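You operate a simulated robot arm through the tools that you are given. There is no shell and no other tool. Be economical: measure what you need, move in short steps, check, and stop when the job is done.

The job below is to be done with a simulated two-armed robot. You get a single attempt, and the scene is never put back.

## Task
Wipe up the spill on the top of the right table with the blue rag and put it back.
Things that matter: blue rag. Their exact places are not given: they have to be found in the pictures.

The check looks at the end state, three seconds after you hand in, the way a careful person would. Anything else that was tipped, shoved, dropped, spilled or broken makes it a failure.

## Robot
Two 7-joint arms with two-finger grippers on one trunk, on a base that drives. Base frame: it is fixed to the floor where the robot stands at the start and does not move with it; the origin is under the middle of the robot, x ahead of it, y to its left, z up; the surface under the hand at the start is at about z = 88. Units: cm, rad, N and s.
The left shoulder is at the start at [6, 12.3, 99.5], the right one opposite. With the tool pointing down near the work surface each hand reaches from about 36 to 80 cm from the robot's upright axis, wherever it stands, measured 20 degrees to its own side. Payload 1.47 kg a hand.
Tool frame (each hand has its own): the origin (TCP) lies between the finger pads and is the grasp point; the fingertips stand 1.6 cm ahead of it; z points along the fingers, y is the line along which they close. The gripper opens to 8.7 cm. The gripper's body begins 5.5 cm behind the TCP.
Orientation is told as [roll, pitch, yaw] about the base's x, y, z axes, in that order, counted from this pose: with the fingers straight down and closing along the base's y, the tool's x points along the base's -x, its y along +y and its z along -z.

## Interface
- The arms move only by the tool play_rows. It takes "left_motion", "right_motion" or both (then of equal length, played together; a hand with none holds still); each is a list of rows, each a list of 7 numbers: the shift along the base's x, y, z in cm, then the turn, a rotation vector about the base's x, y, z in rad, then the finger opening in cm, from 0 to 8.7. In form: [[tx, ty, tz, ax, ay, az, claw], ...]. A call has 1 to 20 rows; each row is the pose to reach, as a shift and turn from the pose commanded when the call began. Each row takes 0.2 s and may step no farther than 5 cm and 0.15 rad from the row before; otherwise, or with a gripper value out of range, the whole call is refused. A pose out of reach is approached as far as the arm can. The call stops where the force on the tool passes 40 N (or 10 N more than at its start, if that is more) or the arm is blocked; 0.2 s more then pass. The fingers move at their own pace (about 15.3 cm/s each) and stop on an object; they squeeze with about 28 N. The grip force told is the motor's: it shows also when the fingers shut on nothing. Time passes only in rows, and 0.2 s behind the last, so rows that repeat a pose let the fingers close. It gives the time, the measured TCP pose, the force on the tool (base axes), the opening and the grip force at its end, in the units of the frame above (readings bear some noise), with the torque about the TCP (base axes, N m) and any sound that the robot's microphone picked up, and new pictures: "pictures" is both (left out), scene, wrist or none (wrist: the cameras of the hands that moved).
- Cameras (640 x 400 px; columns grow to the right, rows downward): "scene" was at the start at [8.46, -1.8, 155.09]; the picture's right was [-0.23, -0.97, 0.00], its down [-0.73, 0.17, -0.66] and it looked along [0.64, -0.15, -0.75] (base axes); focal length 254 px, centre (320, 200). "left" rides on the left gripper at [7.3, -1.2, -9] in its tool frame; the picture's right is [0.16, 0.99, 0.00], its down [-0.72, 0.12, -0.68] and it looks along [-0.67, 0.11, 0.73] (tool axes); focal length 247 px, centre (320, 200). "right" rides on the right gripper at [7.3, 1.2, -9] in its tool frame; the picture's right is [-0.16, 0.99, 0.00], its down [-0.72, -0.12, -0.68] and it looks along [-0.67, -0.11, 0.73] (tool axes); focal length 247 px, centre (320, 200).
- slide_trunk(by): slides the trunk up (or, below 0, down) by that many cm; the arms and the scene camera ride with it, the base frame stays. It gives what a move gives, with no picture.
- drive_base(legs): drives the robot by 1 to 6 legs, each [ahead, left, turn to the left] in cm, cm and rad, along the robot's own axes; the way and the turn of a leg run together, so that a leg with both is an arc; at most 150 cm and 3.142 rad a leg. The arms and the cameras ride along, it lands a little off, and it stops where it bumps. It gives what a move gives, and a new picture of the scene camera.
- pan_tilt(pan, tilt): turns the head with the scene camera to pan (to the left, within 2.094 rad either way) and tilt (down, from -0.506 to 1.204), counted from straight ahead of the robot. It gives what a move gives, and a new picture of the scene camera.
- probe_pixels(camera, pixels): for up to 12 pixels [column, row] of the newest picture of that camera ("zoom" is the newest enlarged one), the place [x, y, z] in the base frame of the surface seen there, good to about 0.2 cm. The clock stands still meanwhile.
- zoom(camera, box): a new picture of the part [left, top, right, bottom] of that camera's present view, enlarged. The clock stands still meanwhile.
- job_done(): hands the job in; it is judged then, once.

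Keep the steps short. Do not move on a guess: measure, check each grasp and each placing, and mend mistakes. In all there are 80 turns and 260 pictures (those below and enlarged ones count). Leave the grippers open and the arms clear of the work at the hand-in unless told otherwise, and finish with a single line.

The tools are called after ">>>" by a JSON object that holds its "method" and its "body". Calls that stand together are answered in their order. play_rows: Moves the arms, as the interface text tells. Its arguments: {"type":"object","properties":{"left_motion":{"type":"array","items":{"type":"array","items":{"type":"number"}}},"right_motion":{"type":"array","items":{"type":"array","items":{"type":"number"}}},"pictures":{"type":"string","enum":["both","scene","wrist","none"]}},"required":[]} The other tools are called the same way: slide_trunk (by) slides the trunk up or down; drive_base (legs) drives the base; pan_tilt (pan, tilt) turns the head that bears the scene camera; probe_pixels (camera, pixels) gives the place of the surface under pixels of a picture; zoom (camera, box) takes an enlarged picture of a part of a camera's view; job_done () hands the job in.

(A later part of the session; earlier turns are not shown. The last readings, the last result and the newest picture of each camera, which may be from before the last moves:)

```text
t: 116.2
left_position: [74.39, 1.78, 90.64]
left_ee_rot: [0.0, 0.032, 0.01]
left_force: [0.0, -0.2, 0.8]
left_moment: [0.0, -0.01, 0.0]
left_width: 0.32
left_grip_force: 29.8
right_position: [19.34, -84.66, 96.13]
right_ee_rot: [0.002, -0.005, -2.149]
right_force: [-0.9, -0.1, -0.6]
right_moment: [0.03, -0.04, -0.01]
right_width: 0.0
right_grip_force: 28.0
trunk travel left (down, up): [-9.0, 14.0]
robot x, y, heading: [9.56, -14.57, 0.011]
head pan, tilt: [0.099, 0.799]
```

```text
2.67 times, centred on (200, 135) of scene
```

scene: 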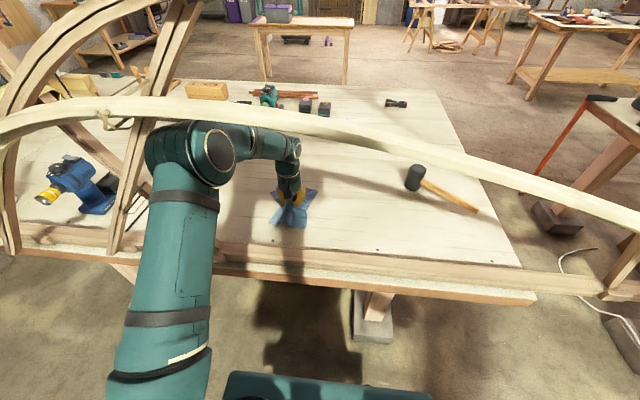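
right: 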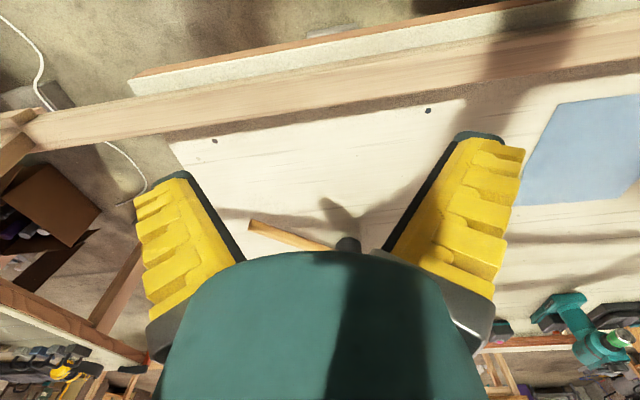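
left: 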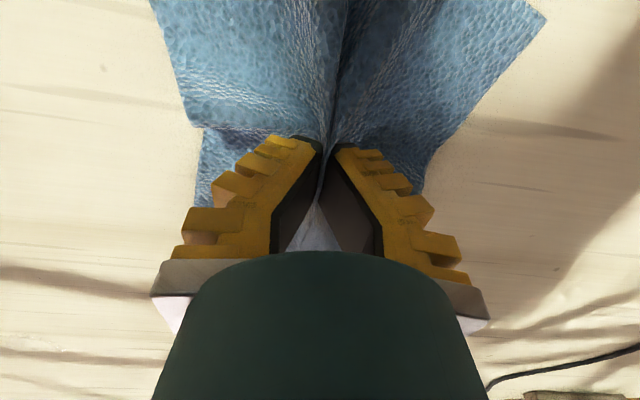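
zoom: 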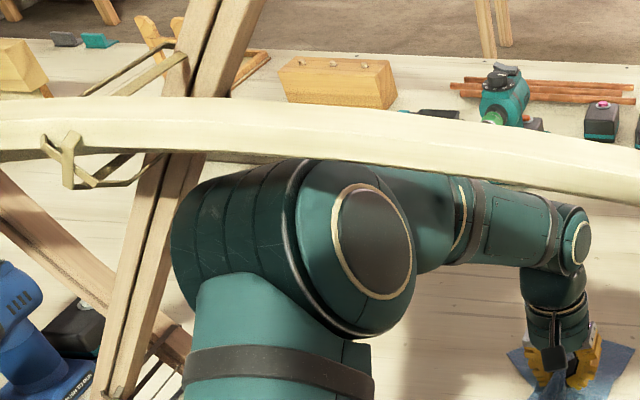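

Confirmed: the elbow's left side meets the post. I back off 3 cm, then extend the hand forward/right (which lowers the elbow) keeping the rag lightly lifted.

>>> {"method": "drive_base", "body": {"legs": [[-3, 0, -0.008]]}}

>>> {"method": "play_rows", "body": {"left_motion": [[1.5, -1.5, 0.5, 0, -0.05, 0, 0], [3, -3, 1, 0, -0.1, 0, 0], [4.5, -4.5, 1, 0, -0.15, 0, 0], [6, -6, 1, 0, -0.2, 0, 0], [7.5, -7, 1, 0, -0.25, 0, 0], [9, -8, 1, 0, -0.3, 0, 0]], "pictures": "scene"}}

>>> {"method": "zoom", "body": {"camera": "scene", "box": [80, 60, 320, 210]}}

```text
t: 117.1
left_position: [71.5, 1.2, 90.63]
left_ee_rot: [-0.002, 0.031, 0.0]
left_force: [-0.1, -0.1, 0.1]
left_moment: [0.0, -0.01, 0.0]
left_width: 0.02
left_grip_force: 20.9
right_position: [15.66, -84.7, 96.12]
right_ee_rot: [0.003, -0.002, -2.16]
right_force: [-0.3, 0.4, -0.5]
right_moment: [-0.01, -0.04, -0.02]
right_width: 0.01
right_grip_force: 28.1
trunk travel left (down, up): [-9.0, 14.0]
robot x, y, heading: [6.75, -14.59, 0.006]
head pan, tilt: [0.099, 0.799]
```

scene: 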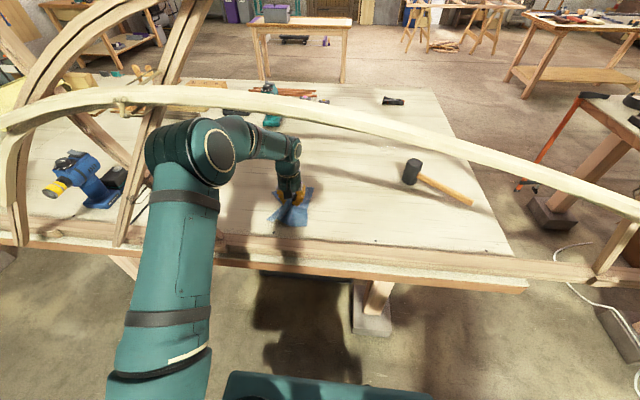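

```text
t: 118.5
left_position: [80.64, -6.81, 91.65]
left_ee_rot: [-0.003, -0.266, 0.002]
left_force: [0.7, 0.1, -0.1]
left_moment: [-0.04, -0.03, -0.01]
left_width: 0.08
left_grip_force: 30.6
right_position: [15.83, -84.71, 95.99]
right_ee_rot: [0.002, -0.004, -2.158]
right_force: [0.6, 0.2, 0.1]
right_moment: [0.0, -0.02, 0.0]
right_width: 0.0
right_grip_force: 28.1
trunk travel left (down, up): [-9.0, 14.0]
robot x, y, heading: [6.73, -14.69, 0.002]
head pan, tilt: [0.099, 0.799]
```

scene: 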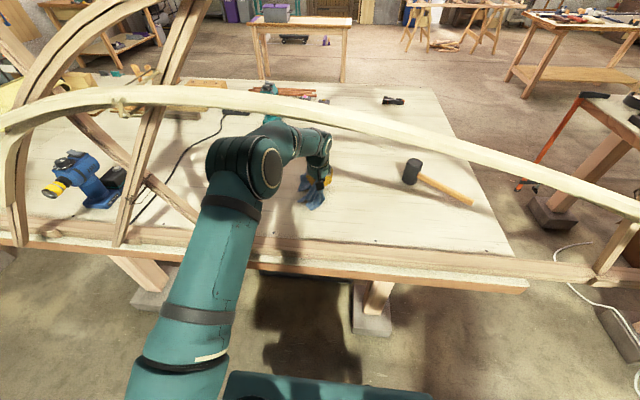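

```text
2.67 times, centred on (200, 135) of scene
```

zoom: 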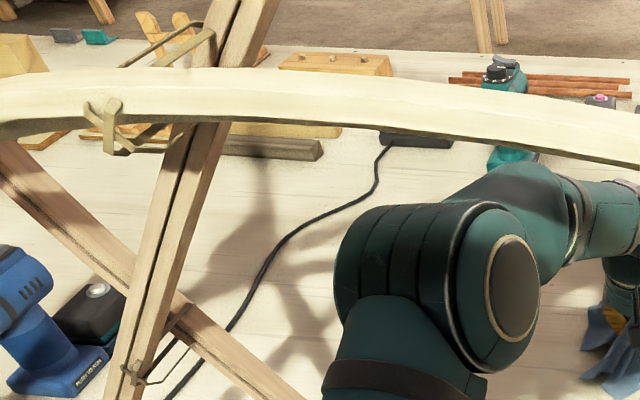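

The elbow is now lower and clear. Drive ahead 8, right 10.

>>> {"method": "drive_base", "body": {"legs": [[8, 0, 0], [0, -10, 0]]}}

```text
t: 120.7
left_position: [88.71, -17.04, 91.58]
left_ee_rot: [-0.002, -0.266, 0.0]
left_force: [0.3, -0.4, -0.3]
left_moment: [0.03, 0.02, 0.04]
left_width: 0.02
left_grip_force: 18.7
right_position: [23.83, -94.93, 96.18]
right_ee_rot: [0.001, -0.006, -2.159]
right_force: [-0.9, -0.1, -0.7]
right_moment: [-0.02, 0.01, 0.02]
right_width: 0.0
right_grip_force: 28.0
trunk travel left (down, up): [-9.0, 14.0]
robot x, y, heading: [14.48, -24.65, 0.002]
head pan, tilt: [0.099, 0.799]
```

scene: 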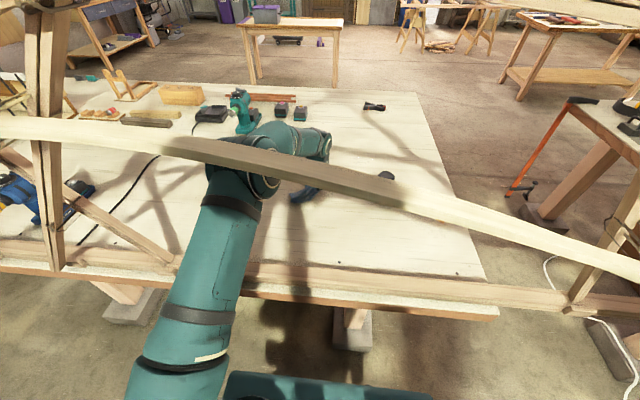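

Clear so far. Ahead 6 cm more, right 2 cm.

>>> {"method": "drive_base", "body": {"legs": [[6, 0, 0], [0, -3, 0]]}}

>>> {"method": "zoom", "body": {"camera": "left", "box": [0, 0, 640, 400]}}

```text
t: 122.2
left_position: [94.84, -19.96, 91.62]
left_ee_rot: [-0.001, -0.268, 0.0]
left_force: [-1.0, -1.0, -0.1]
left_moment: [0.09, 0.06, 0.06]
left_width: 0.0
left_grip_force: 26.3
right_position: [29.87, -97.81, 96.1]
right_ee_rot: [0.0, -0.004, -2.16]
right_force: [-0.2, -0.7, 0.5]
right_moment: [-0.03, 0.02, 0.0]
right_width: 0.02
right_grip_force: 27.6
trunk travel left (down, up): [-9.0, 14.0]
robot x, y, heading: [20.79, -27.81, 0.002]
head pan, tilt: [0.099, 0.799]
```

scene: 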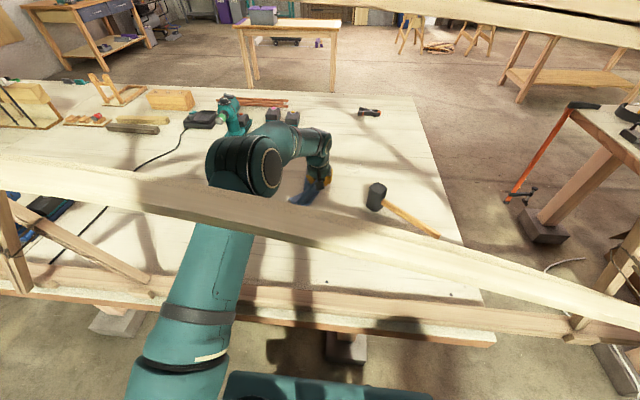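

```text
1.00 times, centred on (320, 200) of left (not enlarged: the box is as wide or as high as the picture)
```

zoom: 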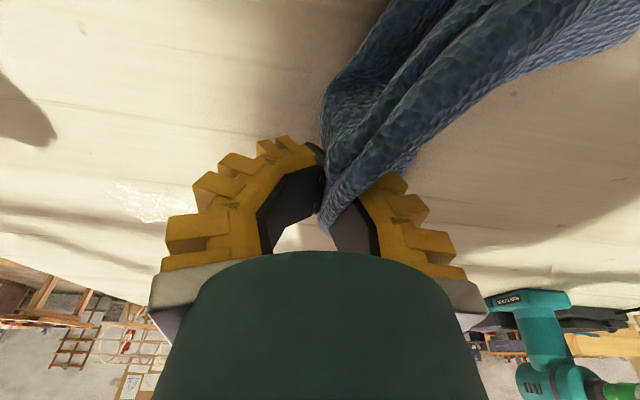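

The spill shows at left-image (150,200), and the rag trails behind the fingers. I move the hand to (105,-22) with a bit more tilt, still lightly above the table.

>>> {"method": "play_rows", "body": {"left_motion": [[2.5, 0, 0.5, 0, -0.07, 0, 0], [5, 0, 0.5, 0, -0.14, 0, 0], [7.5, 0, 0.5, 0, -0.2, 0, 0], [10, -1, 0, 0, -0.25, 0, 0]], "pictures": "both"}}

>>> {"method": "probe_pixels", "body": {"camera": "scene", "pixels": [[262, 135], [290, 130], [325, 140], [376, 190]]}}

```text
t: 123.2
left_position: [105.03, -20.92, 91.52]
left_ee_rot: [-0.003, -0.519, -0.001]
left_force: [0.3, -0.6, -1.0]
left_moment: [-0.03, 0.01, 0.02]
left_width: 0.16
left_grip_force: 21.6
right_position: [29.98, -97.78, 96.24]
right_ee_rot: [0.001, -0.003, -2.158]
right_force: [0.1, 0.5, 0.5]
right_moment: [0.03, 0.02, -0.01]
right_width: 0.0
right_grip_force: 27.7
trunk travel left (down, up): [-9.0, 14.0]
robot x, y, heading: [21.15, -27.7, -0.0]
head pan, tilt: [0.099, 0.799]
```

scene: 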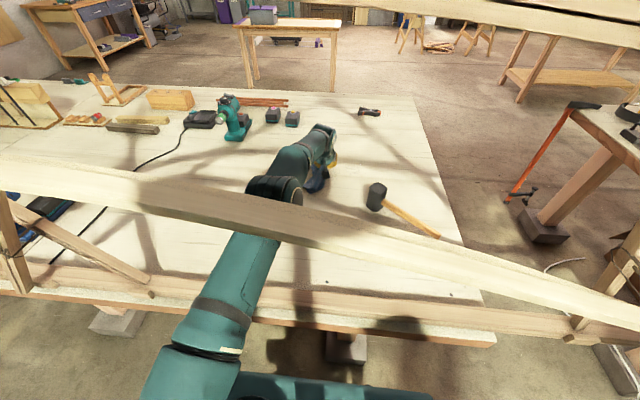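
left: 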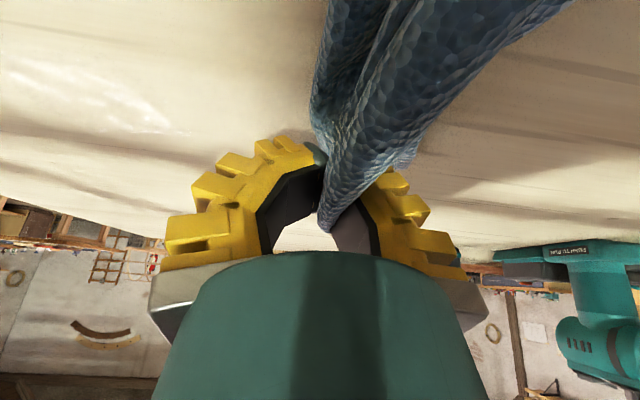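

```text
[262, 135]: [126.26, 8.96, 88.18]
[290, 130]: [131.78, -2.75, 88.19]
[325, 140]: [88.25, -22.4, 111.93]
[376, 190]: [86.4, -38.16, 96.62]
```

The spill is visible at left-image around (40–180, 50–130). Probing its extent precisely.

>>> {"method": "zoom", "body": {"camera": "left", "box": [0, 20, 260, 182]}}

>>> {"method": "probe_pixels", "body": {"camera": "left", "pixels": [[100, 90], [40, 60], [170, 128], [60, 100], [140, 75], [20, 45], [190, 135]]}}

```text
2.46 times, centred on (130, 101) of left
```

zoom: 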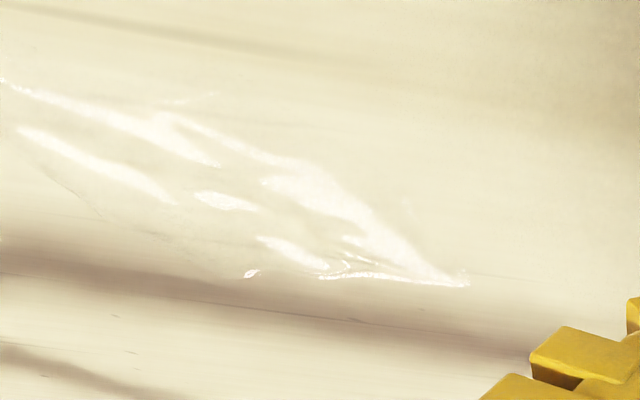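

```text
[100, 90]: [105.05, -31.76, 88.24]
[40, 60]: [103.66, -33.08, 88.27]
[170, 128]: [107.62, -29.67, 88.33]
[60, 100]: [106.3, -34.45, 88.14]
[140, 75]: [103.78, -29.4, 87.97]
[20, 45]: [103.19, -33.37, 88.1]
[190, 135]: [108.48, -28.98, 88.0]
```

The spill is a clear puddle about x 101–109, y -28…-40. The wrist camera could near the mallet, so I yaw the hand -0.7 rad so its back points away left, then position at (108,-23).

>>> {"method": "play_rows", "body": {"left_motion": [[0, 0, 0.5, 0, 0, -0.14, 0], [0.5, 0, 0.5, 0, 0, -0.28, 0], [1, 0, 0.5, 0, 0, -0.42, 0], [1.5, -0.5, 0.5, 0, 0, -0.56, 0], [2, -1, 0.5, 0, 0, -0.7, 0], [2.5, -1.5, -0.3, 0, 0, -0.7, 0]], "pictures": "both"}}

```text
t: 124.6
left_position: [103.89, -21.35, 91.55]
left_ee_rot: [-0.002, -0.517, -0.703]
left_force: [-0.8, -0.4, 0.4]
left_moment: [0.04, 0.02, -0.01]
left_width: 0.32
left_grip_force: 29.7
left hand out of reach, approached as far as the arm can: row 3, 4, 5, 6
right_position: [29.84, -97.73, 96.21]
right_ee_rot: [0.002, -0.005, -2.159]
right_force: [0.9, 0.2, 0.8]
right_moment: [0.01, -0.01, -0.02]
right_width: 0.02
right_grip_force: 27.4
trunk travel left (down, up): [-9.0, 14.0]
robot x, y, heading: [20.39, -27.49, -0.003]
head pan, tilt: [0.099, 0.799]
```

scene: 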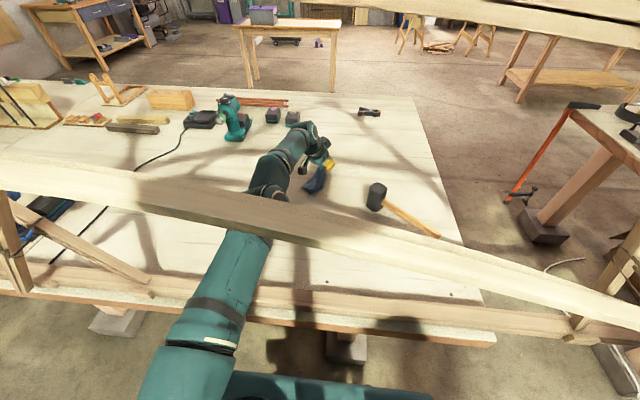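
left: 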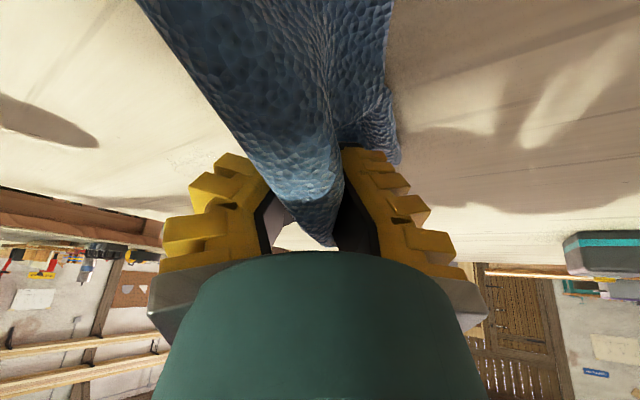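

The arm is at its stretch limit. Drive ahead 6 and right 4 for more reach.

>>> {"method": "drive_base", "body": {"legs": [[6, -4, 0]]}}

>>> {"method": "probe_pixels", "body": {"camera": "scene", "pixels": [[250, 240], [265, 190], [230, 290], [290, 150], [378, 190], [320, 160]]}}

```text
t: 125.7
left_position: [110.07, -25.41, 91.39]
left_ee_rot: [-0.003, -0.515, -0.7]
left_force: [1.9, 2.6, 0.8]
left_moment: [-0.16, 0.05, -0.18]
left_width: 0.0
left_grip_force: 22.1
right_position: [35.94, -101.85, 96.17]
right_ee_rot: [0.002, -0.004, -2.157]
right_force: [0.1, -0.6, 0.1]
right_moment: [0.02, 0.02, 0.0]
right_width: 0.01
right_grip_force: 28.0
trunk travel left (down, up): [-9.0, 14.0]
robot x, y, heading: [26.58, -31.95, -0.003]
head pan, tilt: [0.099, 0.799]
```

scene: 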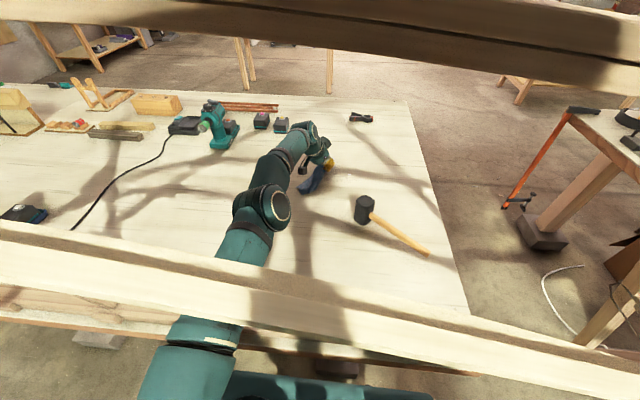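

```text
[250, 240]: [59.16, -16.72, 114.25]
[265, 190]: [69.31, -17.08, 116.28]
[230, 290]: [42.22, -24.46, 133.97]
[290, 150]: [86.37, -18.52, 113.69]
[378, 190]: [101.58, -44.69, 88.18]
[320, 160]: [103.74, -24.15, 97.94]
```

Now lower onto the table for the wipe and see the actual position and force.

>>> {"method": "play_rows", "body": {"left_motion": [[-1, 0, -0.4, 0, 0, 0, 0], [-2, -0.5, -0.8, 0, 0, 0, 0]], "pictures": "none"}}

```text
t: 126.3
left_position: [107.82, -25.86, 90.77]
left_ee_rot: [-0.002, -0.517, -0.7]
left_force: [-0.2, -0.2, -0.1]
left_moment: [0.02, 0.06, -0.06]
left_width: 0.02
left_grip_force: 21.0
right_position: [35.91, -101.69, 96.19]
right_ee_rot: [0.003, -0.003, -2.158]
right_force: [-0.5, 0.1, -0.1]
right_moment: [-0.02, 0.0, 0.01]
right_width: 0.0
right_grip_force: 27.9
trunk travel left (down, up): [-9.0, 14.0]
robot x, y, heading: [26.87, -31.83, 0.003]
head pan, tilt: [0.099, 0.799]
```

Sweep the rag in a zigzag over the puddle (y -26 → -43 at x 108, back at 105.5, again at 103).

>>> {"method": "play_rows", "body": {"left_motion": [[0.5, -3, -0.3, 0, 0, 0, 0], [0.5, -6, -0.4, 0, 0, 0, 0], [0.5, -9, -0.4, 0, 0, 0, 0], [0.5, -12, -0.4, 0, 0, 0, 0], [0.5, -15, -0.4, 0, 0, 0, 0], [0.5, -17.5, -0.4, 0, 0, 0, 0], [-2.2, -17.5, -0.4, 0, 0, 0, 0], [-2.2, -14.5, -0.4, 0, 0, 0, 0], [-2.2, -11.5, -0.4, 0, 0, 0, 0], [-2.2, -8.5, -0.4, 0, 0, 0, 0], [-2.2, -5, -0.4, 0, 0, 0, 0], [-2.2, -1, -0.4, 0, 0, 0, 0], [-4.8, 0, -0.4, 0, 0, 0, 0], [-4.8, -3, -0.4, 0, 0, 0, 0], [-4.8, -6, -0.4, 0, 0, 0, 0], [-4.8, -9, -0.4, 0, 0, 0, 0], [-4.8, -12, -0.4, 0, 0, 0, 0], [-4.8, -14, -0.4, 0, 0, 0, 0]], "pictures": "both"}}

>>> {"method": "zoom", "body": {"camera": "scene", "box": [260, 110, 420, 210]}}

```text
t: 130.1
left_position: [103.29, -39.84, 90.32]
left_ee_rot: [-0.001, -0.517, -0.699]
left_force: [1.4, 3.2, -1.2]
left_moment: [-0.13, 0.1, -0.1]
left_width: 0.01
left_grip_force: 19.3
left hand out of reach, approached as far as the arm can: row 4, 5, 6
right_position: [35.87, -101.77, 96.17]
right_ee_rot: [0.001, -0.004, -2.16]
right_force: [0.4, -0.5, 0.5]
right_moment: [0.01, -0.01, -0.02]
right_width: 0.0
right_grip_force: 27.8
trunk travel left (down, up): [-9.0, 14.0]
robot x, y, heading: [26.92, -31.74, 0.007]
head pan, tilt: [0.099, 0.799]
```

scene: 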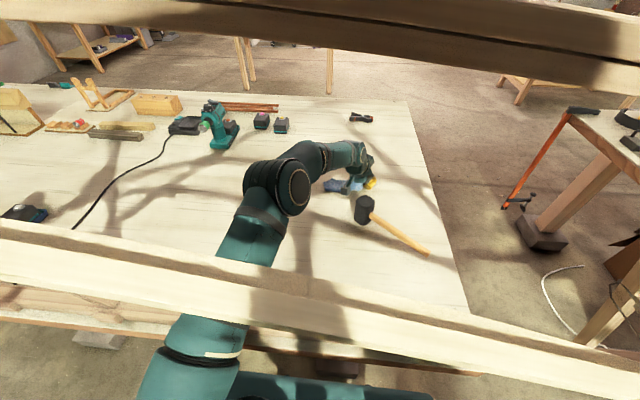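
left: 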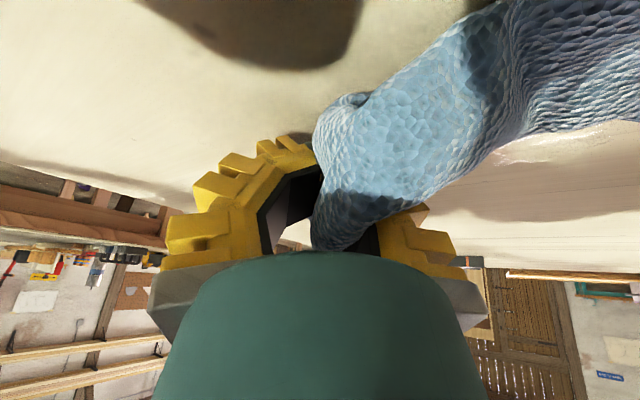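

```text
4.00 times, centred on (340, 160) of scene
```

zoom: 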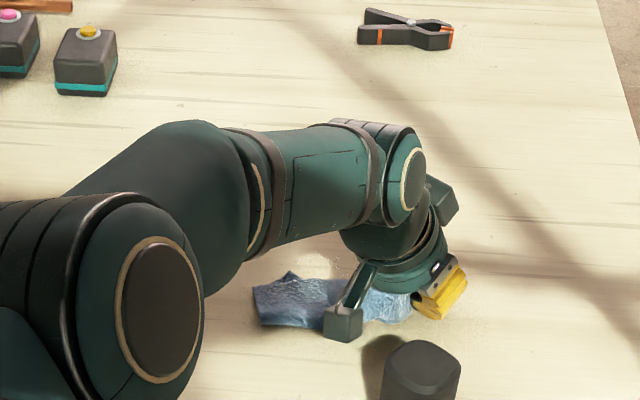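

A glossy remnant remains at left-image (520,150). Measure it.

>>> {"method": "zoom", "body": {"camera": "left", "box": [440, 100, 640, 225]}}

>>> {"method": "probe_pixels", "body": {"camera": "left", "pixels": [[495, 160], [520, 145], [540, 140], [515, 160], [580, 130], [620, 125]]}}

```text
3.20 times, centred on (540, 162) of left
```

zoom: 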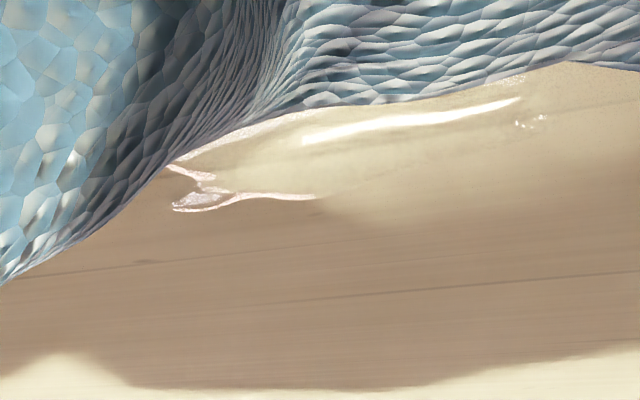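

```text
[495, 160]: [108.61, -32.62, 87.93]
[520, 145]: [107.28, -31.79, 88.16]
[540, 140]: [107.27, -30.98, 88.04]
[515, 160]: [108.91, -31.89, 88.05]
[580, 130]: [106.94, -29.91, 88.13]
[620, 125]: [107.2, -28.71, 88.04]
```

Leftover at x 106–110, y -28…-35. I move the hand back left a bit (dragging over it), then drive right 6/ahead 2 for reach.

>>> {"method": "play_rows", "body": {"left_motion": [[1, 3, 0, 0, 0, 0, 0], [2, 6, 0, 0, 0, 0, 0], [3, 9, 0, 0, 0, 0, 0], [4, 12, 0.3, 0, 0, 0, 0], [5, 15, 0.5, 0, 0, 0, 0]], "pictures": "none"}}

>>> {"method": "drive_base", "body": {"legs": [[2, -6, 0]]}}

>>> {"method": "zoom", "body": {"camera": "left", "box": [0, 0, 640, 400]}}

```text
t: 131.3
left_position: [108.13, -24.58, 90.8]
left_ee_rot: [-0.003, -0.517, -0.7]
left_force: [0.2, 0.0, -0.2]
left_moment: [-0.17, 0.05, -0.12]
left_width: 0.0
left_grip_force: 22.2
right_position: [36.03, -101.73, 96.24]
right_ee_rot: [0.003, -0.005, -2.16]
right_force: [-0.2, 0.2, -0.5]
right_moment: [-0.01, 0.01, 0.0]
right_width: 0.0
right_grip_force: 28.5
trunk travel left (down, up): [-9.0, 14.0]
robot x, y, heading: [27.16, -32.05, 0.001]
head pan, tilt: [0.099, 0.799]
```

```text
t: 132.5
left_position: [110.16, -30.63, 90.84]
left_ee_rot: [-0.001, -0.516, -0.7]
left_force: [1.1, 0.3, 0.8]
left_moment: [-0.03, 0.05, 0.01]
left_width: 0.02
left_grip_force: 30.2
right_position: [37.88, -107.73, 96.14]
right_ee_rot: [0.001, -0.004, -2.159]
right_force: [-0.2, -0.7, 0.1]
right_moment: [0.01, 0.01, -0.01]
right_width: 0.01
right_grip_force: 28.1
trunk travel left (down, up): [-9.0, 14.0]
robot x, y, heading: [28.98, -37.78, 0.004]
head pan, tilt: [0.099, 0.799]
```

scene: 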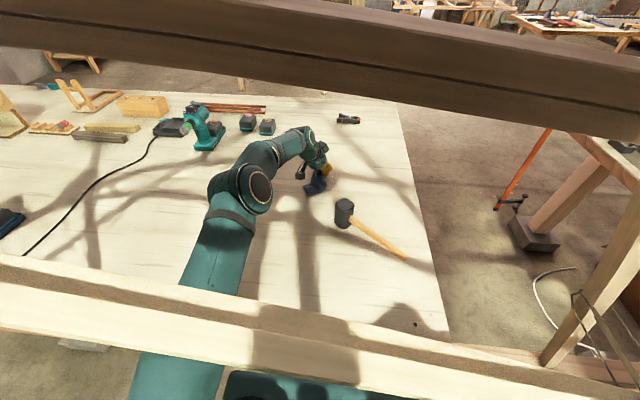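

```text
1.00 times, centred on (320, 200) of left (not enlarged: the box is as wide or as high as the picture)
```

zoom: 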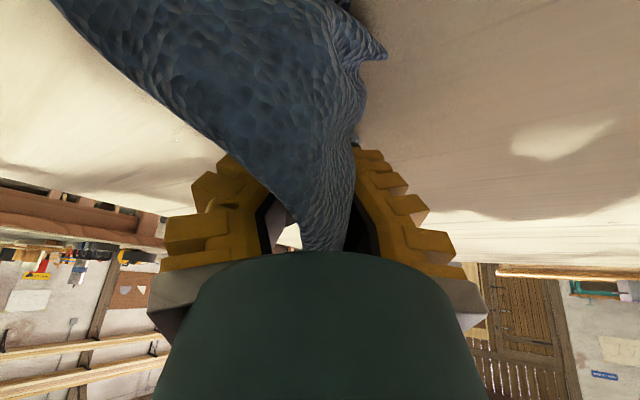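

Zigzag again over the remainder (x 110.5, 108, 106).

>>> {"method": "play_rows", "body": {"left_motion": [[0, 3, -0.4, 0, 0, 0, 0], [0.5, 5, -0.5, 0, 0, 0, 0], [0.5, 2, -0.5, 0, 0, 0, 0], [0.5, -1, -0.5, 0, 0, 0, 0], [0.5, -4, -0.5, 0, 0, 0, 0], [0.5, -7, -0.5, 0, 0, 0, 0], [0.5, -10, -0.5, 0, 0, 0, 0], [-1.8, -10, -0.5, 0, 0, 0, 0], [-1.8, -7, -0.5, 0, 0, 0, 0], [-1.8, -4, -0.5, 0, 0, 0, 0], [-1.8, -1, -0.5, 0, 0, 0, 0], [-1.8, 2, -0.5, 0, 0, 0, 0], [-1.8, 5, -0.5, 0, 0, 0, 0], [-4, 5, -0.5, 0, 0, 0, 0], [-4, 2, -0.5, 0, 0, 0, 0], [-4, -1, -0.5, 0, 0, 0, 0], [-4, -4, -0.5, 0, 0, 0, 0], [-4, -7, -0.5, 0, 0, 0, 0], [-4, -10, -0.5, 0, 0, 0, 0]], "pictures": "both"}}

>>> {"method": "zoom", "body": {"camera": "left", "box": [320, 50, 640, 250]}}

>>> {"method": "zoom", "body": {"camera": "scene", "box": [240, 110, 400, 210]}}

```text
t: 136.5
left_position: [106.26, -40.71, 90.39]
left_ee_rot: [-0.001, -0.517, -0.7]
left_force: [0.0, 0.0, 1.0]
left_moment: [0.01, 0.0, -0.03]
left_width: 0.29
left_grip_force: 29.9
right_position: [37.83, -107.72, 96.07]
right_ee_rot: [0.003, -0.004, -2.16]
right_force: [0.5, -0.8, -0.6]
right_moment: [-0.01, 0.03, 0.02]
right_width: 0.0
right_grip_force: 27.8
trunk travel left (down, up): [-9.0, 14.0]
robot x, y, heading: [29.25, -37.52, 0.006]
head pan, tilt: [0.099, 0.799]
```

scene: 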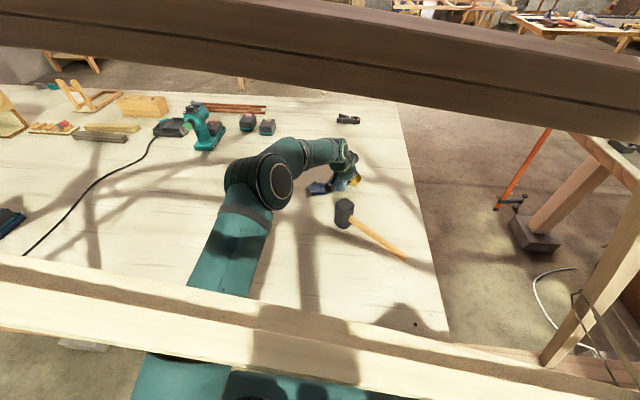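
left: 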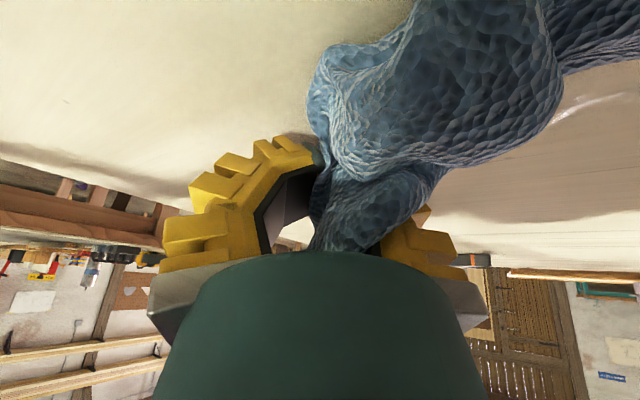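

```text
2.00 times, centred on (480, 150) of left
```

zoom: 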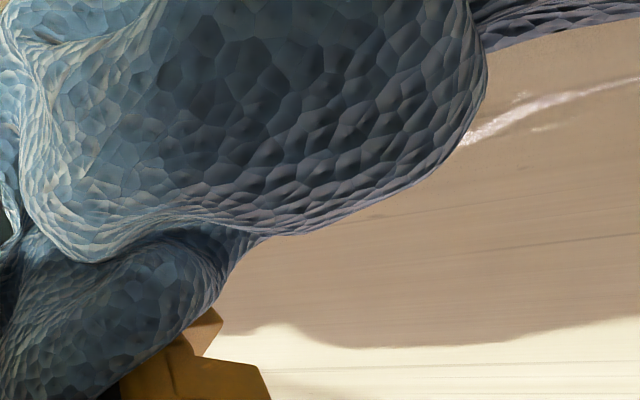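

```text
4.00 times, centred on (320, 160) of scene
```

zoom: 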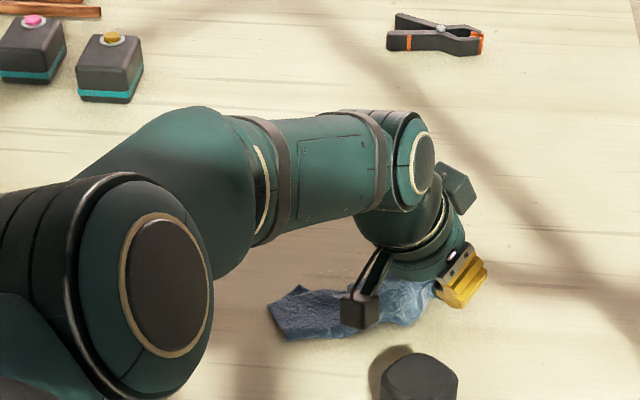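

A streak remains at left-image (555–640, 115–90). Locate it, then lift the rag aside for an unobstructed look.

>>> {"method": "probe_pixels", "body": {"camera": "left", "pixels": [[556, 117], [590, 98], [630, 90]]}}

>>> {"method": "play_rows", "body": {"left_motion": [[0, 0, 2, 0, 0, 0, 0], [0.5, 3, 4, 0, 0, 0, 0], [0.5, 6, 5, 0, 0, 0, 0], [0.5, 10, 5, 0, 0, 0, 0], [0.5, 14, 5, 0, 0, 0, 0], [0.5, 18, 5, 0, 0, 0, 0], [0.5, 22, 5, 0, 0, 0, 0]], "pictures": "both"}}

>>> {"method": "zoom", "body": {"camera": "scene", "box": [280, 140, 376, 200]}}

```text
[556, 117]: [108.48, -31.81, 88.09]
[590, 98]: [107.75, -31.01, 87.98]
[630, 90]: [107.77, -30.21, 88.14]
```

```text
t: 138.1
left_position: [106.65, -18.5, 95.32]
left_ee_rot: [-0.005, -0.518, -0.7]
left_force: [-0.7, -0.6, 0.2]
left_moment: [0.0, -0.03, -0.01]
left_width: 0.0
left_grip_force: 21.0
right_position: [37.79, -107.61, 96.19]
right_ee_rot: [0.003, -0.004, -2.163]
right_force: [-0.3, -0.8, 0.1]
right_moment: [0.02, 0.02, 0.02]
right_width: 0.0
right_grip_force: 28.5
trunk travel left (down, up): [-9.0, 14.0]
robot x, y, heading: [28.9, -37.55, -0.001]
head pan, tilt: [0.099, 0.799]
```

scene: 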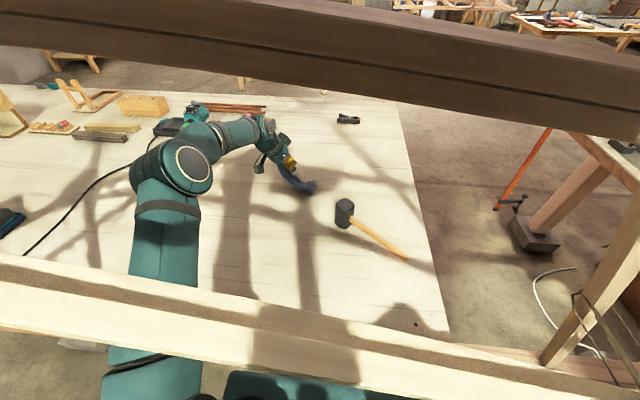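
left: 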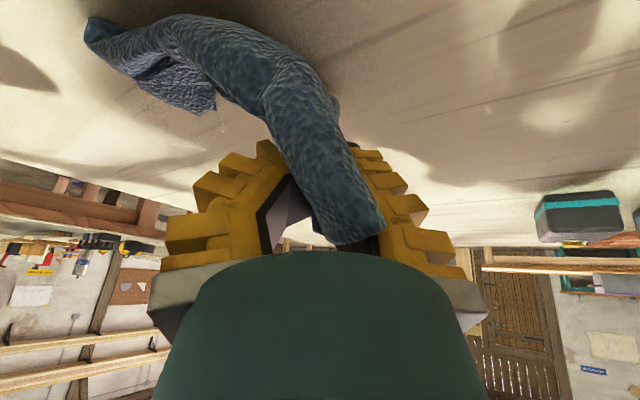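

```text
6.67 times, centred on (328, 170) of scene
```

zoom: 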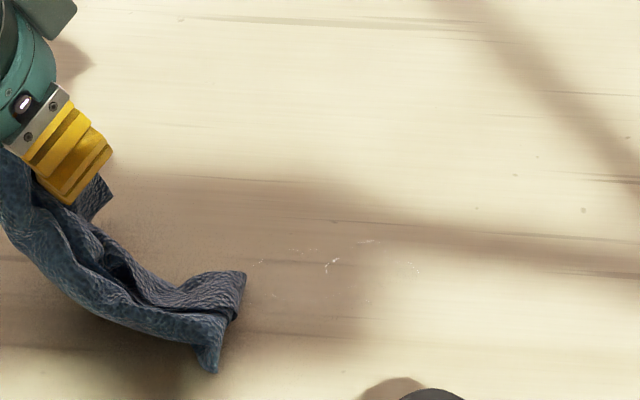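

Most is gone; small remaining glints at zoom (260–415, 240–300). Probing them.

>>> {"method": "probe_pixels", "body": {"camera": "zoom", "pixels": [[332, 265], [370, 242], [415, 267], [300, 250], [262, 262], [367, 298]]}}

>>> {"method": "zoom", "body": {"camera": "scene", "box": [312, 168, 352, 193]}}

>>> {"method": "zoom", "body": {"camera": "left", "box": [100, 60, 300, 185]}}

```text
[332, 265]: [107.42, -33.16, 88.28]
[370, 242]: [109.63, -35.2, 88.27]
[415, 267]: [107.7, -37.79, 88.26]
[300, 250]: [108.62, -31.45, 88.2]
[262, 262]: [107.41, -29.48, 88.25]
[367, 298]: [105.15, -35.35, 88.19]
```

```text
16.00 times, centred on (332, 180) of scene
```

zoom: 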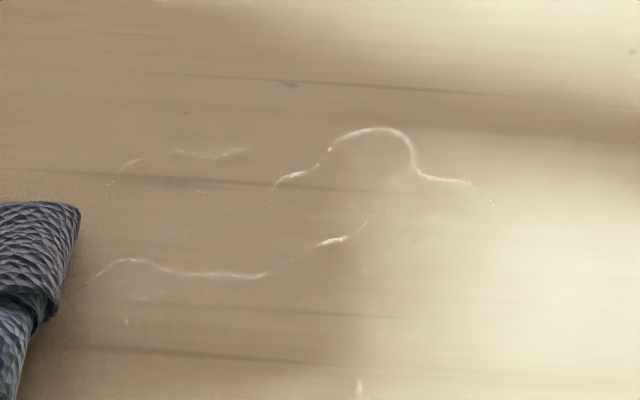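

```text
3.20 times, centred on (200, 122) of left
```

zoom: 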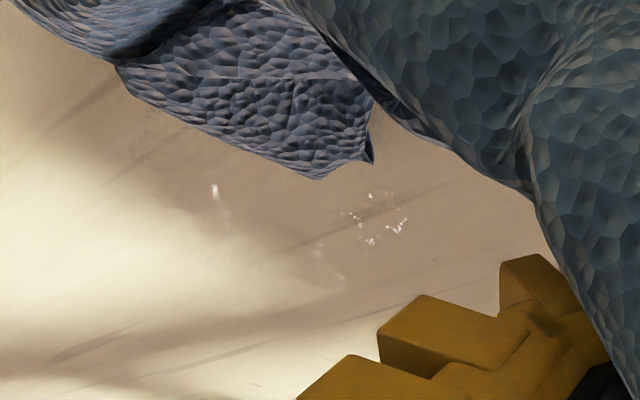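

A thin film outline remains (x 105–110, y -29…-39). I'll make denser, firmer passes at z≈90.0.

>>> {"method": "play_rows", "body": {"left_motion": [[2, -3, -2, 0, 0, 0, 0], [4.2, -6.5, -4.3, 0, 0, 0, 0], [4.2, -7.5, -5.3, 0, 0, 0, 0], [4.2, -10.5, -5.3, 0, 0, 0, 0], [4.2, -13.5, -5.3, 0, 0, 0, 0], [4.2, -16.5, -5.3, 0, 0, 0, 0], [4.2, -19.5, -5.3, 0, 0, 0, 0], [4.2, -22.5, -5.3, 0, 0, 0, 0], [2.7, -22.5, -5.3, 0, 0, 0, 0], [2.7, -19.5, -5.3, 0, 0, 0, 0], [2.7, -16.5, -5.3, 0, 0, 0, 0], [2.7, -13.5, -5.3, 0, 0, 0, 0], [2.7, -10.5, -5.3, 0, 0, 0, 0], [2.7, -7.5, -5.3, 0, 0, 0, 0], [1.2, -7.5, -5.3, 0, 0, 0, 0], [1.2, -10.5, -5.3, 0, 0, 0, 0], [1.2, -13.5, -5.3, 0, 0, 0, 0], [1.2, -16.5, -5.3, 0, 0, 0, 0], [1.2, -19.5, -5.3, 0, 0, 0, 0], [1.2, -22.5, -5.3, 0, 0, 0, 0]], "pictures": "wrist"}}

>>> {"method": "play_rows", "body": {"left_motion": [[-1.2, 0, 0, 0, 0, 0, 0], [-1.2, 3, 0, 0, 0, 0, 0], [-1.2, 6, 0, 0, 0, 0, 0], [-1.2, 9, 0, 0, 0, 0, 0], [-1.2, 12, 0, 0, 0, 0, 0], [-1.2, 15, 0, 0, 0, 0, 0], [-2.4, 15, 0, 0, 0, 0, 0], [-2.4, 12, 0, 0, 0, 0, 0], [-2.4, 9, 0, 0, 0, 0, 0], [-2.4, 6, 0, 0, 0, 0, 0], [-2.4, 3, 0, 0, 0, 0, 0], [-1.5, 6, 2, 0, 0, 0, 0], [0, 10, 5, 0, 0, 0, 0], [0, 14, 5, 0, 0, 0, 0], [0, 18, 5, 0, 0, 0, 0], [0, 22, 5, 0, 0, 0, 0]], "pictures": "both"}}

>>> {"method": "zoom", "body": {"camera": "scene", "box": [296, 158, 360, 198]}}

```text
t: 142.3
left_position: [110.17, -41.69, 89.86]
left_ee_rot: [-0.004, -0.515, -0.701]
left_force: [-0.4, 0.0, 1.3]
left_moment: [-0.01, 0.0, 0.02]
left_width: 0.0
left_grip_force: 28.9
left hand out of reach, approached as far as the arm can: row 8, 9, 10, 11, 12, 13, 14, 15, 16, 17, 18, 19, 20
right_position: [37.88, -107.71, 96.35]
right_ee_rot: [0.004, -0.004, -2.158]
right_force: [0.0, -0.9, -0.1]
right_moment: [0.02, 0.01, 0.01]
right_width: 0.0
right_grip_force: 28.1
trunk travel left (down, up): [-9.0, 14.0]
robot x, y, heading: [28.63, -37.73, -0.0]
head pan, tilt: [0.099, 0.799]
```

left: 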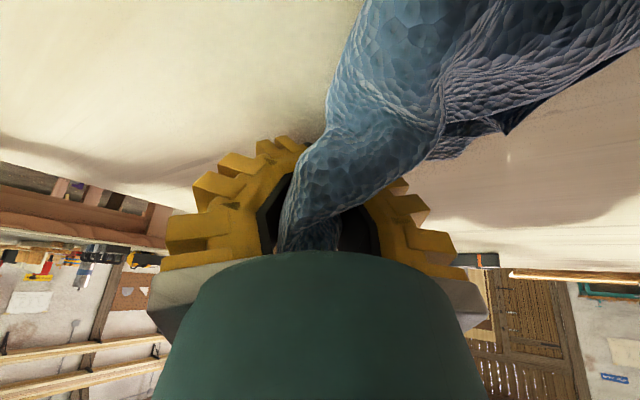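

```text
refused: row 13 steps farther than a row can; nothing moved
```

```text
10.00 times, centred on (328, 178) of scene
```

zoom: 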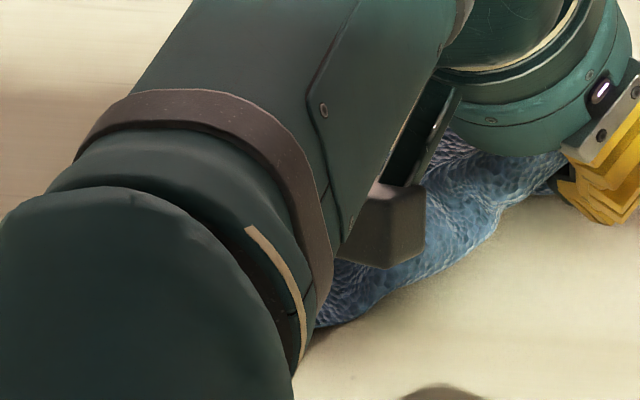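

The arm hit its reach limit in the first pass and stuck there. I continue from here with passes a little nearer, in small steps.

>>> {"method": "play_rows", "body": {"left_motion": [[-1, 1, 0.2, 0, 0, 0, 0], [-2, 2, 0.2, 0, 0, 0, 0], [-2, 5, 0.2, 0, 0, 0, 0], [-2, 8, 0.2, 0, 0, 0, 0], [-2, 11, 0.2, 0, 0, 0, 0], [-2, 14, 0.2, 0, 0, 0, 0]], "pictures": "wrist"}}

```text
t: 143.7
left_position: [111.96, -27.55, 90.15]
left_ee_rot: [-0.003, -0.52, -0.7]
left_force: [0.9, 1.9, -1.1]
left_moment: [0.01, 0.03, 0.0]
left_width: 0.0
left_grip_force: 28.7
left hand out of reach, approached as far as the arm can: row 1, 2, 3, 4, 5, 6
right_position: [37.9, -107.59, 96.22]
right_ee_rot: [0.005, -0.003, -2.161]
right_force: [0.1, 0.2, 0.3]
right_moment: [-0.05, -0.02, -0.01]
right_width: 0.0
right_grip_force: 27.9
trunk travel left (down, up): [-9.0, 14.0]
robot x, y, heading: [28.84, -37.67, 0.0]
head pan, tilt: [0.099, 0.799]
```

left: 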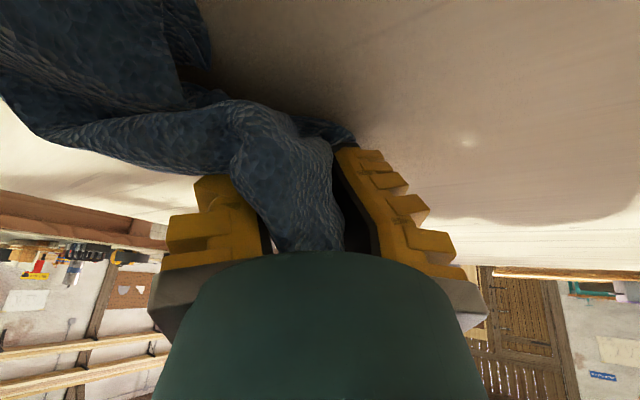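

The elbow is fully straight. I pull back with lift and less tilt to get the elbow bending again.

>>> {"method": "play_rows", "body": {"left_motion": [[-1.5, 0, 1, 0, 0.08, 0, 0], [-3, 0, 2, 0, 0.16, 0, 0], [-5, 0, 2.5, 0, 0.24, 0, 0], [-7, 0, 3, 0, 0.3, 0, 0], [-9, 0, 3, 0, 0.3, 0, 0], [-11, 0, 3, 0, 0.3, 0, 0]], "pictures": "both"}}

>>> {"method": "zoom", "body": {"camera": "scene", "box": [296, 158, 360, 198]}}

```text
t: 145.1
left_position: [106.66, -28.0, 93.21]
left_ee_rot: [-0.202, -0.279, -0.62]
left_force: [0.3, 0.3, -0.5]
left_moment: [-0.02, 0.02, -0.02]
left_width: 0.01
left_grip_force: 27.7
left hand out of reach, approached as far as the arm can: row 3, 4, 5, 6
right_position: [37.91, -107.61, 96.16]
right_ee_rot: [0.0, -0.003, -2.159]
right_force: [0.4, 0.4, -0.2]
right_moment: [-0.03, -0.01, -0.02]
right_width: 0.03
right_grip_force: 28.6
trunk travel left (down, up): [-9.0, 14.0]
robot x, y, heading: [28.58, -37.54, 0.002]
head pan, tilt: [0.099, 0.799]
```

scene: 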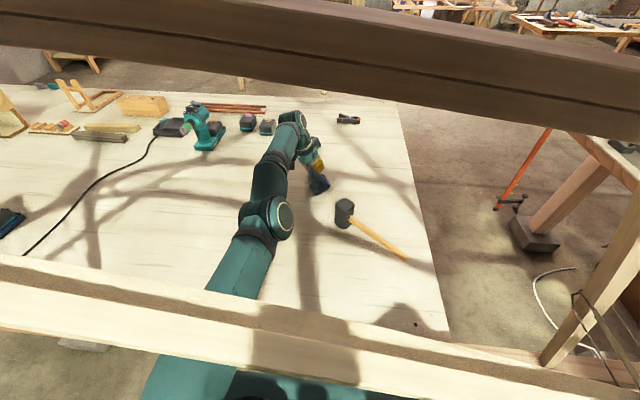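
left: 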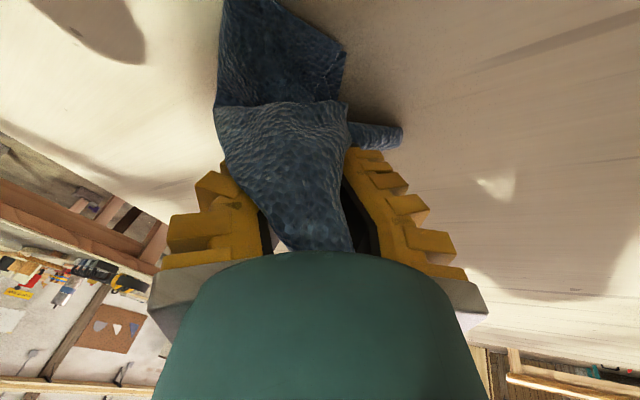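

```text
10.00 times, centred on (328, 178) of scene
```

zoom: 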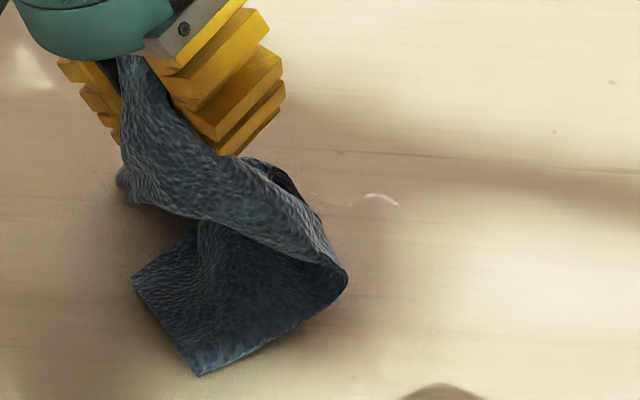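

>>> {"method": "play_rows", "body": {"left_motion": [[-1, 0.5, 1, 0, 0, 0, 0], [-2.5, 1, 2, 0, 0, 0, 0], [-4, 1.5, 3, 0, 0, 0, 0], [-6, 2, 4, 0, 0, 0, 0], [-8, 2.5, 4, 0, 0, 0, 0], [-10, 3, 4, 0, 0, 0, 0]], "pictures": "scene"}}

>>> {"method": "zoom", "body": {"camera": "scene", "box": [296, 158, 360, 198]}}

```text
t: 146.5
left_position: [106.46, -24.7, 98.14]
left_ee_rot: [-0.205, -0.28, -0.62]
left_force: [0.6, 0.1, 0.1]
left_moment: [-0.02, -0.01, 0.01]
left_width: 0.0
left_grip_force: 28.1
left hand out of reach, approached as far as the arm can: row 1, 2, 3, 4, 5, 6
right_position: [37.95, -107.58, 96.19]
right_ee_rot: [0.002, -0.004, -2.159]
right_force: [-0.3, -0.4, 0.2]
right_moment: [-0.01, 0.01, 0.03]
right_width: 0.0
right_grip_force: 28.1
trunk travel left (down, up): [-9.0, 14.0]
robot x, y, heading: [28.75, -37.35, 0.003]
head pan, tilt: [0.099, 0.799]
```

scene: 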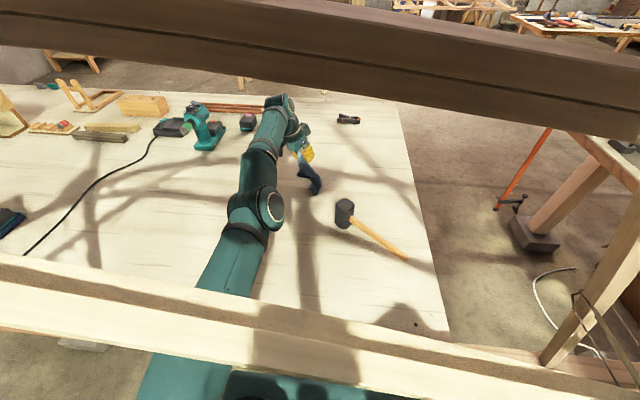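

```text
10.00 times, centred on (328, 178) of scene
```

zoom: 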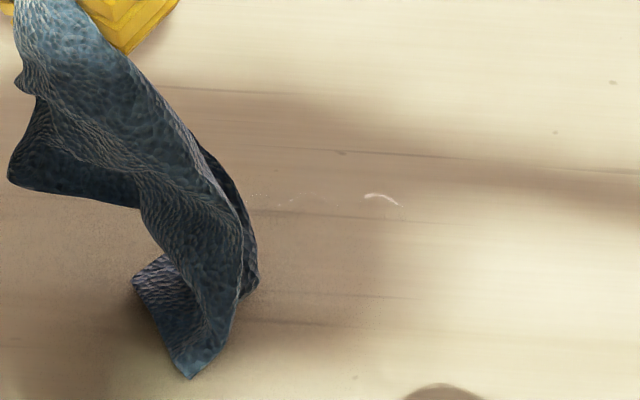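

The commanded x keeps lagging: the elbow is locked straight. I bring the command back near the actual hand and then lower the hand so the elbow bends the right way.

>>> {"method": "play_rows", "body": {"left_motion": [[5, 0, 0, 0, 0, 0, 0], [10, 0, 0, 0, 0, 0, 0], [15, 0, 0, 0, 0, 0, 0], [19, 0, 0, 0, 0, 0, 0], [19, 0, -1.5, 0, 0, 0, 0], [19, 0, -3, 0, 0, 0, 0], [18, 0, -4.5, 0, 0, 0, 0], [17, 0, -5, 0, 0, 0, 0], [15, 0, -5, 0, 0, 0, 0], [13, 0, -5, 0, 0, 0, 0]], "pictures": "scene"}}

```text
t: 148.7
left_position: [107.07, -24.34, 92.47]
left_ee_rot: [-0.203, -0.279, -0.622]
left_force: [-0.2, -0.2, 0.3]
left_moment: [0.0, -0.03, 0.01]
left_width: 0.0
left_grip_force: 28.1
left hand out of reach, approached as far as the arm can: row 1, 2, 3, 4, 5, 6, 7, 8, 9, 10
right_position: [37.8, -107.64, 96.1]
right_ee_rot: [0.002, -0.002, -2.16]
right_force: [-0.5, 0.0, -0.4]
right_moment: [0.05, 0.02, -0.02]
right_width: 0.01
right_grip_force: 27.9
trunk travel left (down, up): [-9.0, 14.0]
robot x, y, heading: [28.92, -37.63, 0.002]
head pan, tilt: [0.099, 0.799]
```

scene: 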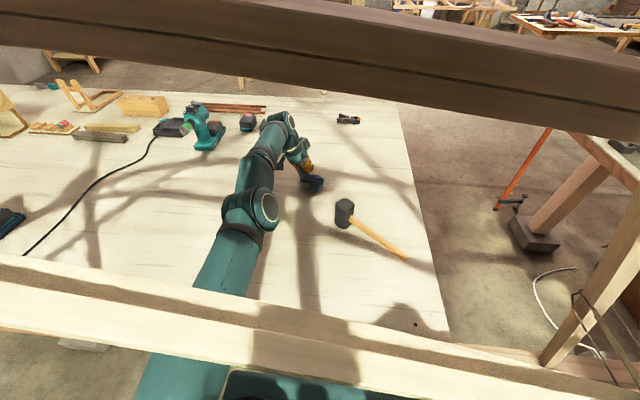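

Still locked. I undo the hand's yaw (back toward its original orientation), which should move whichever joint is at its limit.

>>> {"method": "play_rows", "body": {"left_motion": [[4, 0, 1, 0, 0, 0.12, 0], [8, 0, 1.5, 0, 0, 0.24, 0], [8, 1, 2, 0, 0, 0.36, 0], [7, 2, 2, 0, 0, 0.48, 0], [6, 3, 2, 0, 0, 0.6, 0], [4, 3, 2, 0, 0, 0.6, 0], [2, 3, 2, 0, 0, 0.6, 0], [0, 3, 2, 0, 0, 0.6, 0]], "pictures": "scene"}}

```text
t: 150.5
left_position: [109.74, -21.35, 94.74]
left_ee_rot: [-0.203, -0.279, -0.021]
left_force: [-0.3, 0.2, -0.6]
left_moment: [0.01, -0.02, -0.01]
left_width: 0.0
left_grip_force: 28.2
left hand out of reach, approached as far as the arm can: row 1, 2, 3, 4, 5, 6, 7, 8
right_position: [37.83, -107.54, 96.2]
right_ee_rot: [0.002, -0.003, -2.158]
right_force: [-0.1, -0.3, 0.0]
right_moment: [-0.01, 0.01, -0.01]
right_width: 0.01
right_grip_force: 28.1
trunk travel left (down, up): [-9.0, 14.0]
robot x, y, heading: [28.57, -37.71, 0.002]
head pan, tilt: [0.099, 0.799]
```

scene: 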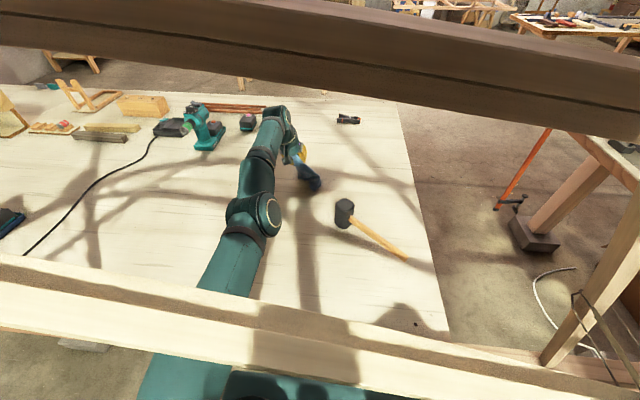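

The arm is straight (72.6 cm shoulder–wrist). Moving right/down should bend the elbow (which points left/up). I try this over the spill area, well beyond the mallet.

>>> {"method": "play_rows", "body": {"left_motion": [[5, 0, 0, 0, 0, 0, 0], [9, -1, 0, 0, 0, 0, 0], [9, -4, 0, 0, 0, 0, 0], [9, -7, -1, 0, 0, 0, 0], [9, -10, -2, 0, 0, 0, 0], [8, -12, -3, 0, 0, 0, 0], [8, -13, -3, 0, 0, 0, 0], [7, -13, -3, 0, 0, 0, 0]], "pictures": "scene"}}

```text
t: 152.3
left_position: [109.56, -32.92, 91.64]
left_ee_rot: [-0.201, -0.28, -0.022]
left_force: [0.9, 0.9, -0.1]
left_moment: [-0.02, 0.0, 0.0]
left_width: 0.01
left_grip_force: 27.8
left hand out of reach, approached as far as the arm can: row 1, 2, 3, 4, 5, 6, 7, 8
right_position: [37.91, -107.73, 96.22]
right_ee_rot: [0.002, -0.004, -2.16]
right_force: [-0.4, 0.0, 0.5]
right_moment: [0.04, 0.02, -0.02]
right_width: 0.02
right_grip_force: 27.9
trunk travel left (down, up): [-9.0, 14.0]
robot x, y, heading: [28.85, -37.4, 0.0]
head pan, tilt: [0.099, 0.799]
```

scene: 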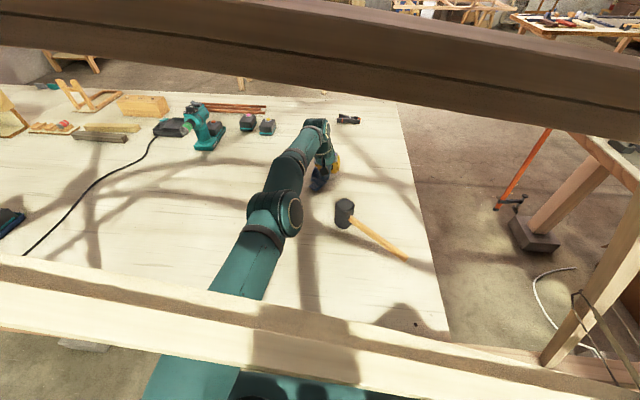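

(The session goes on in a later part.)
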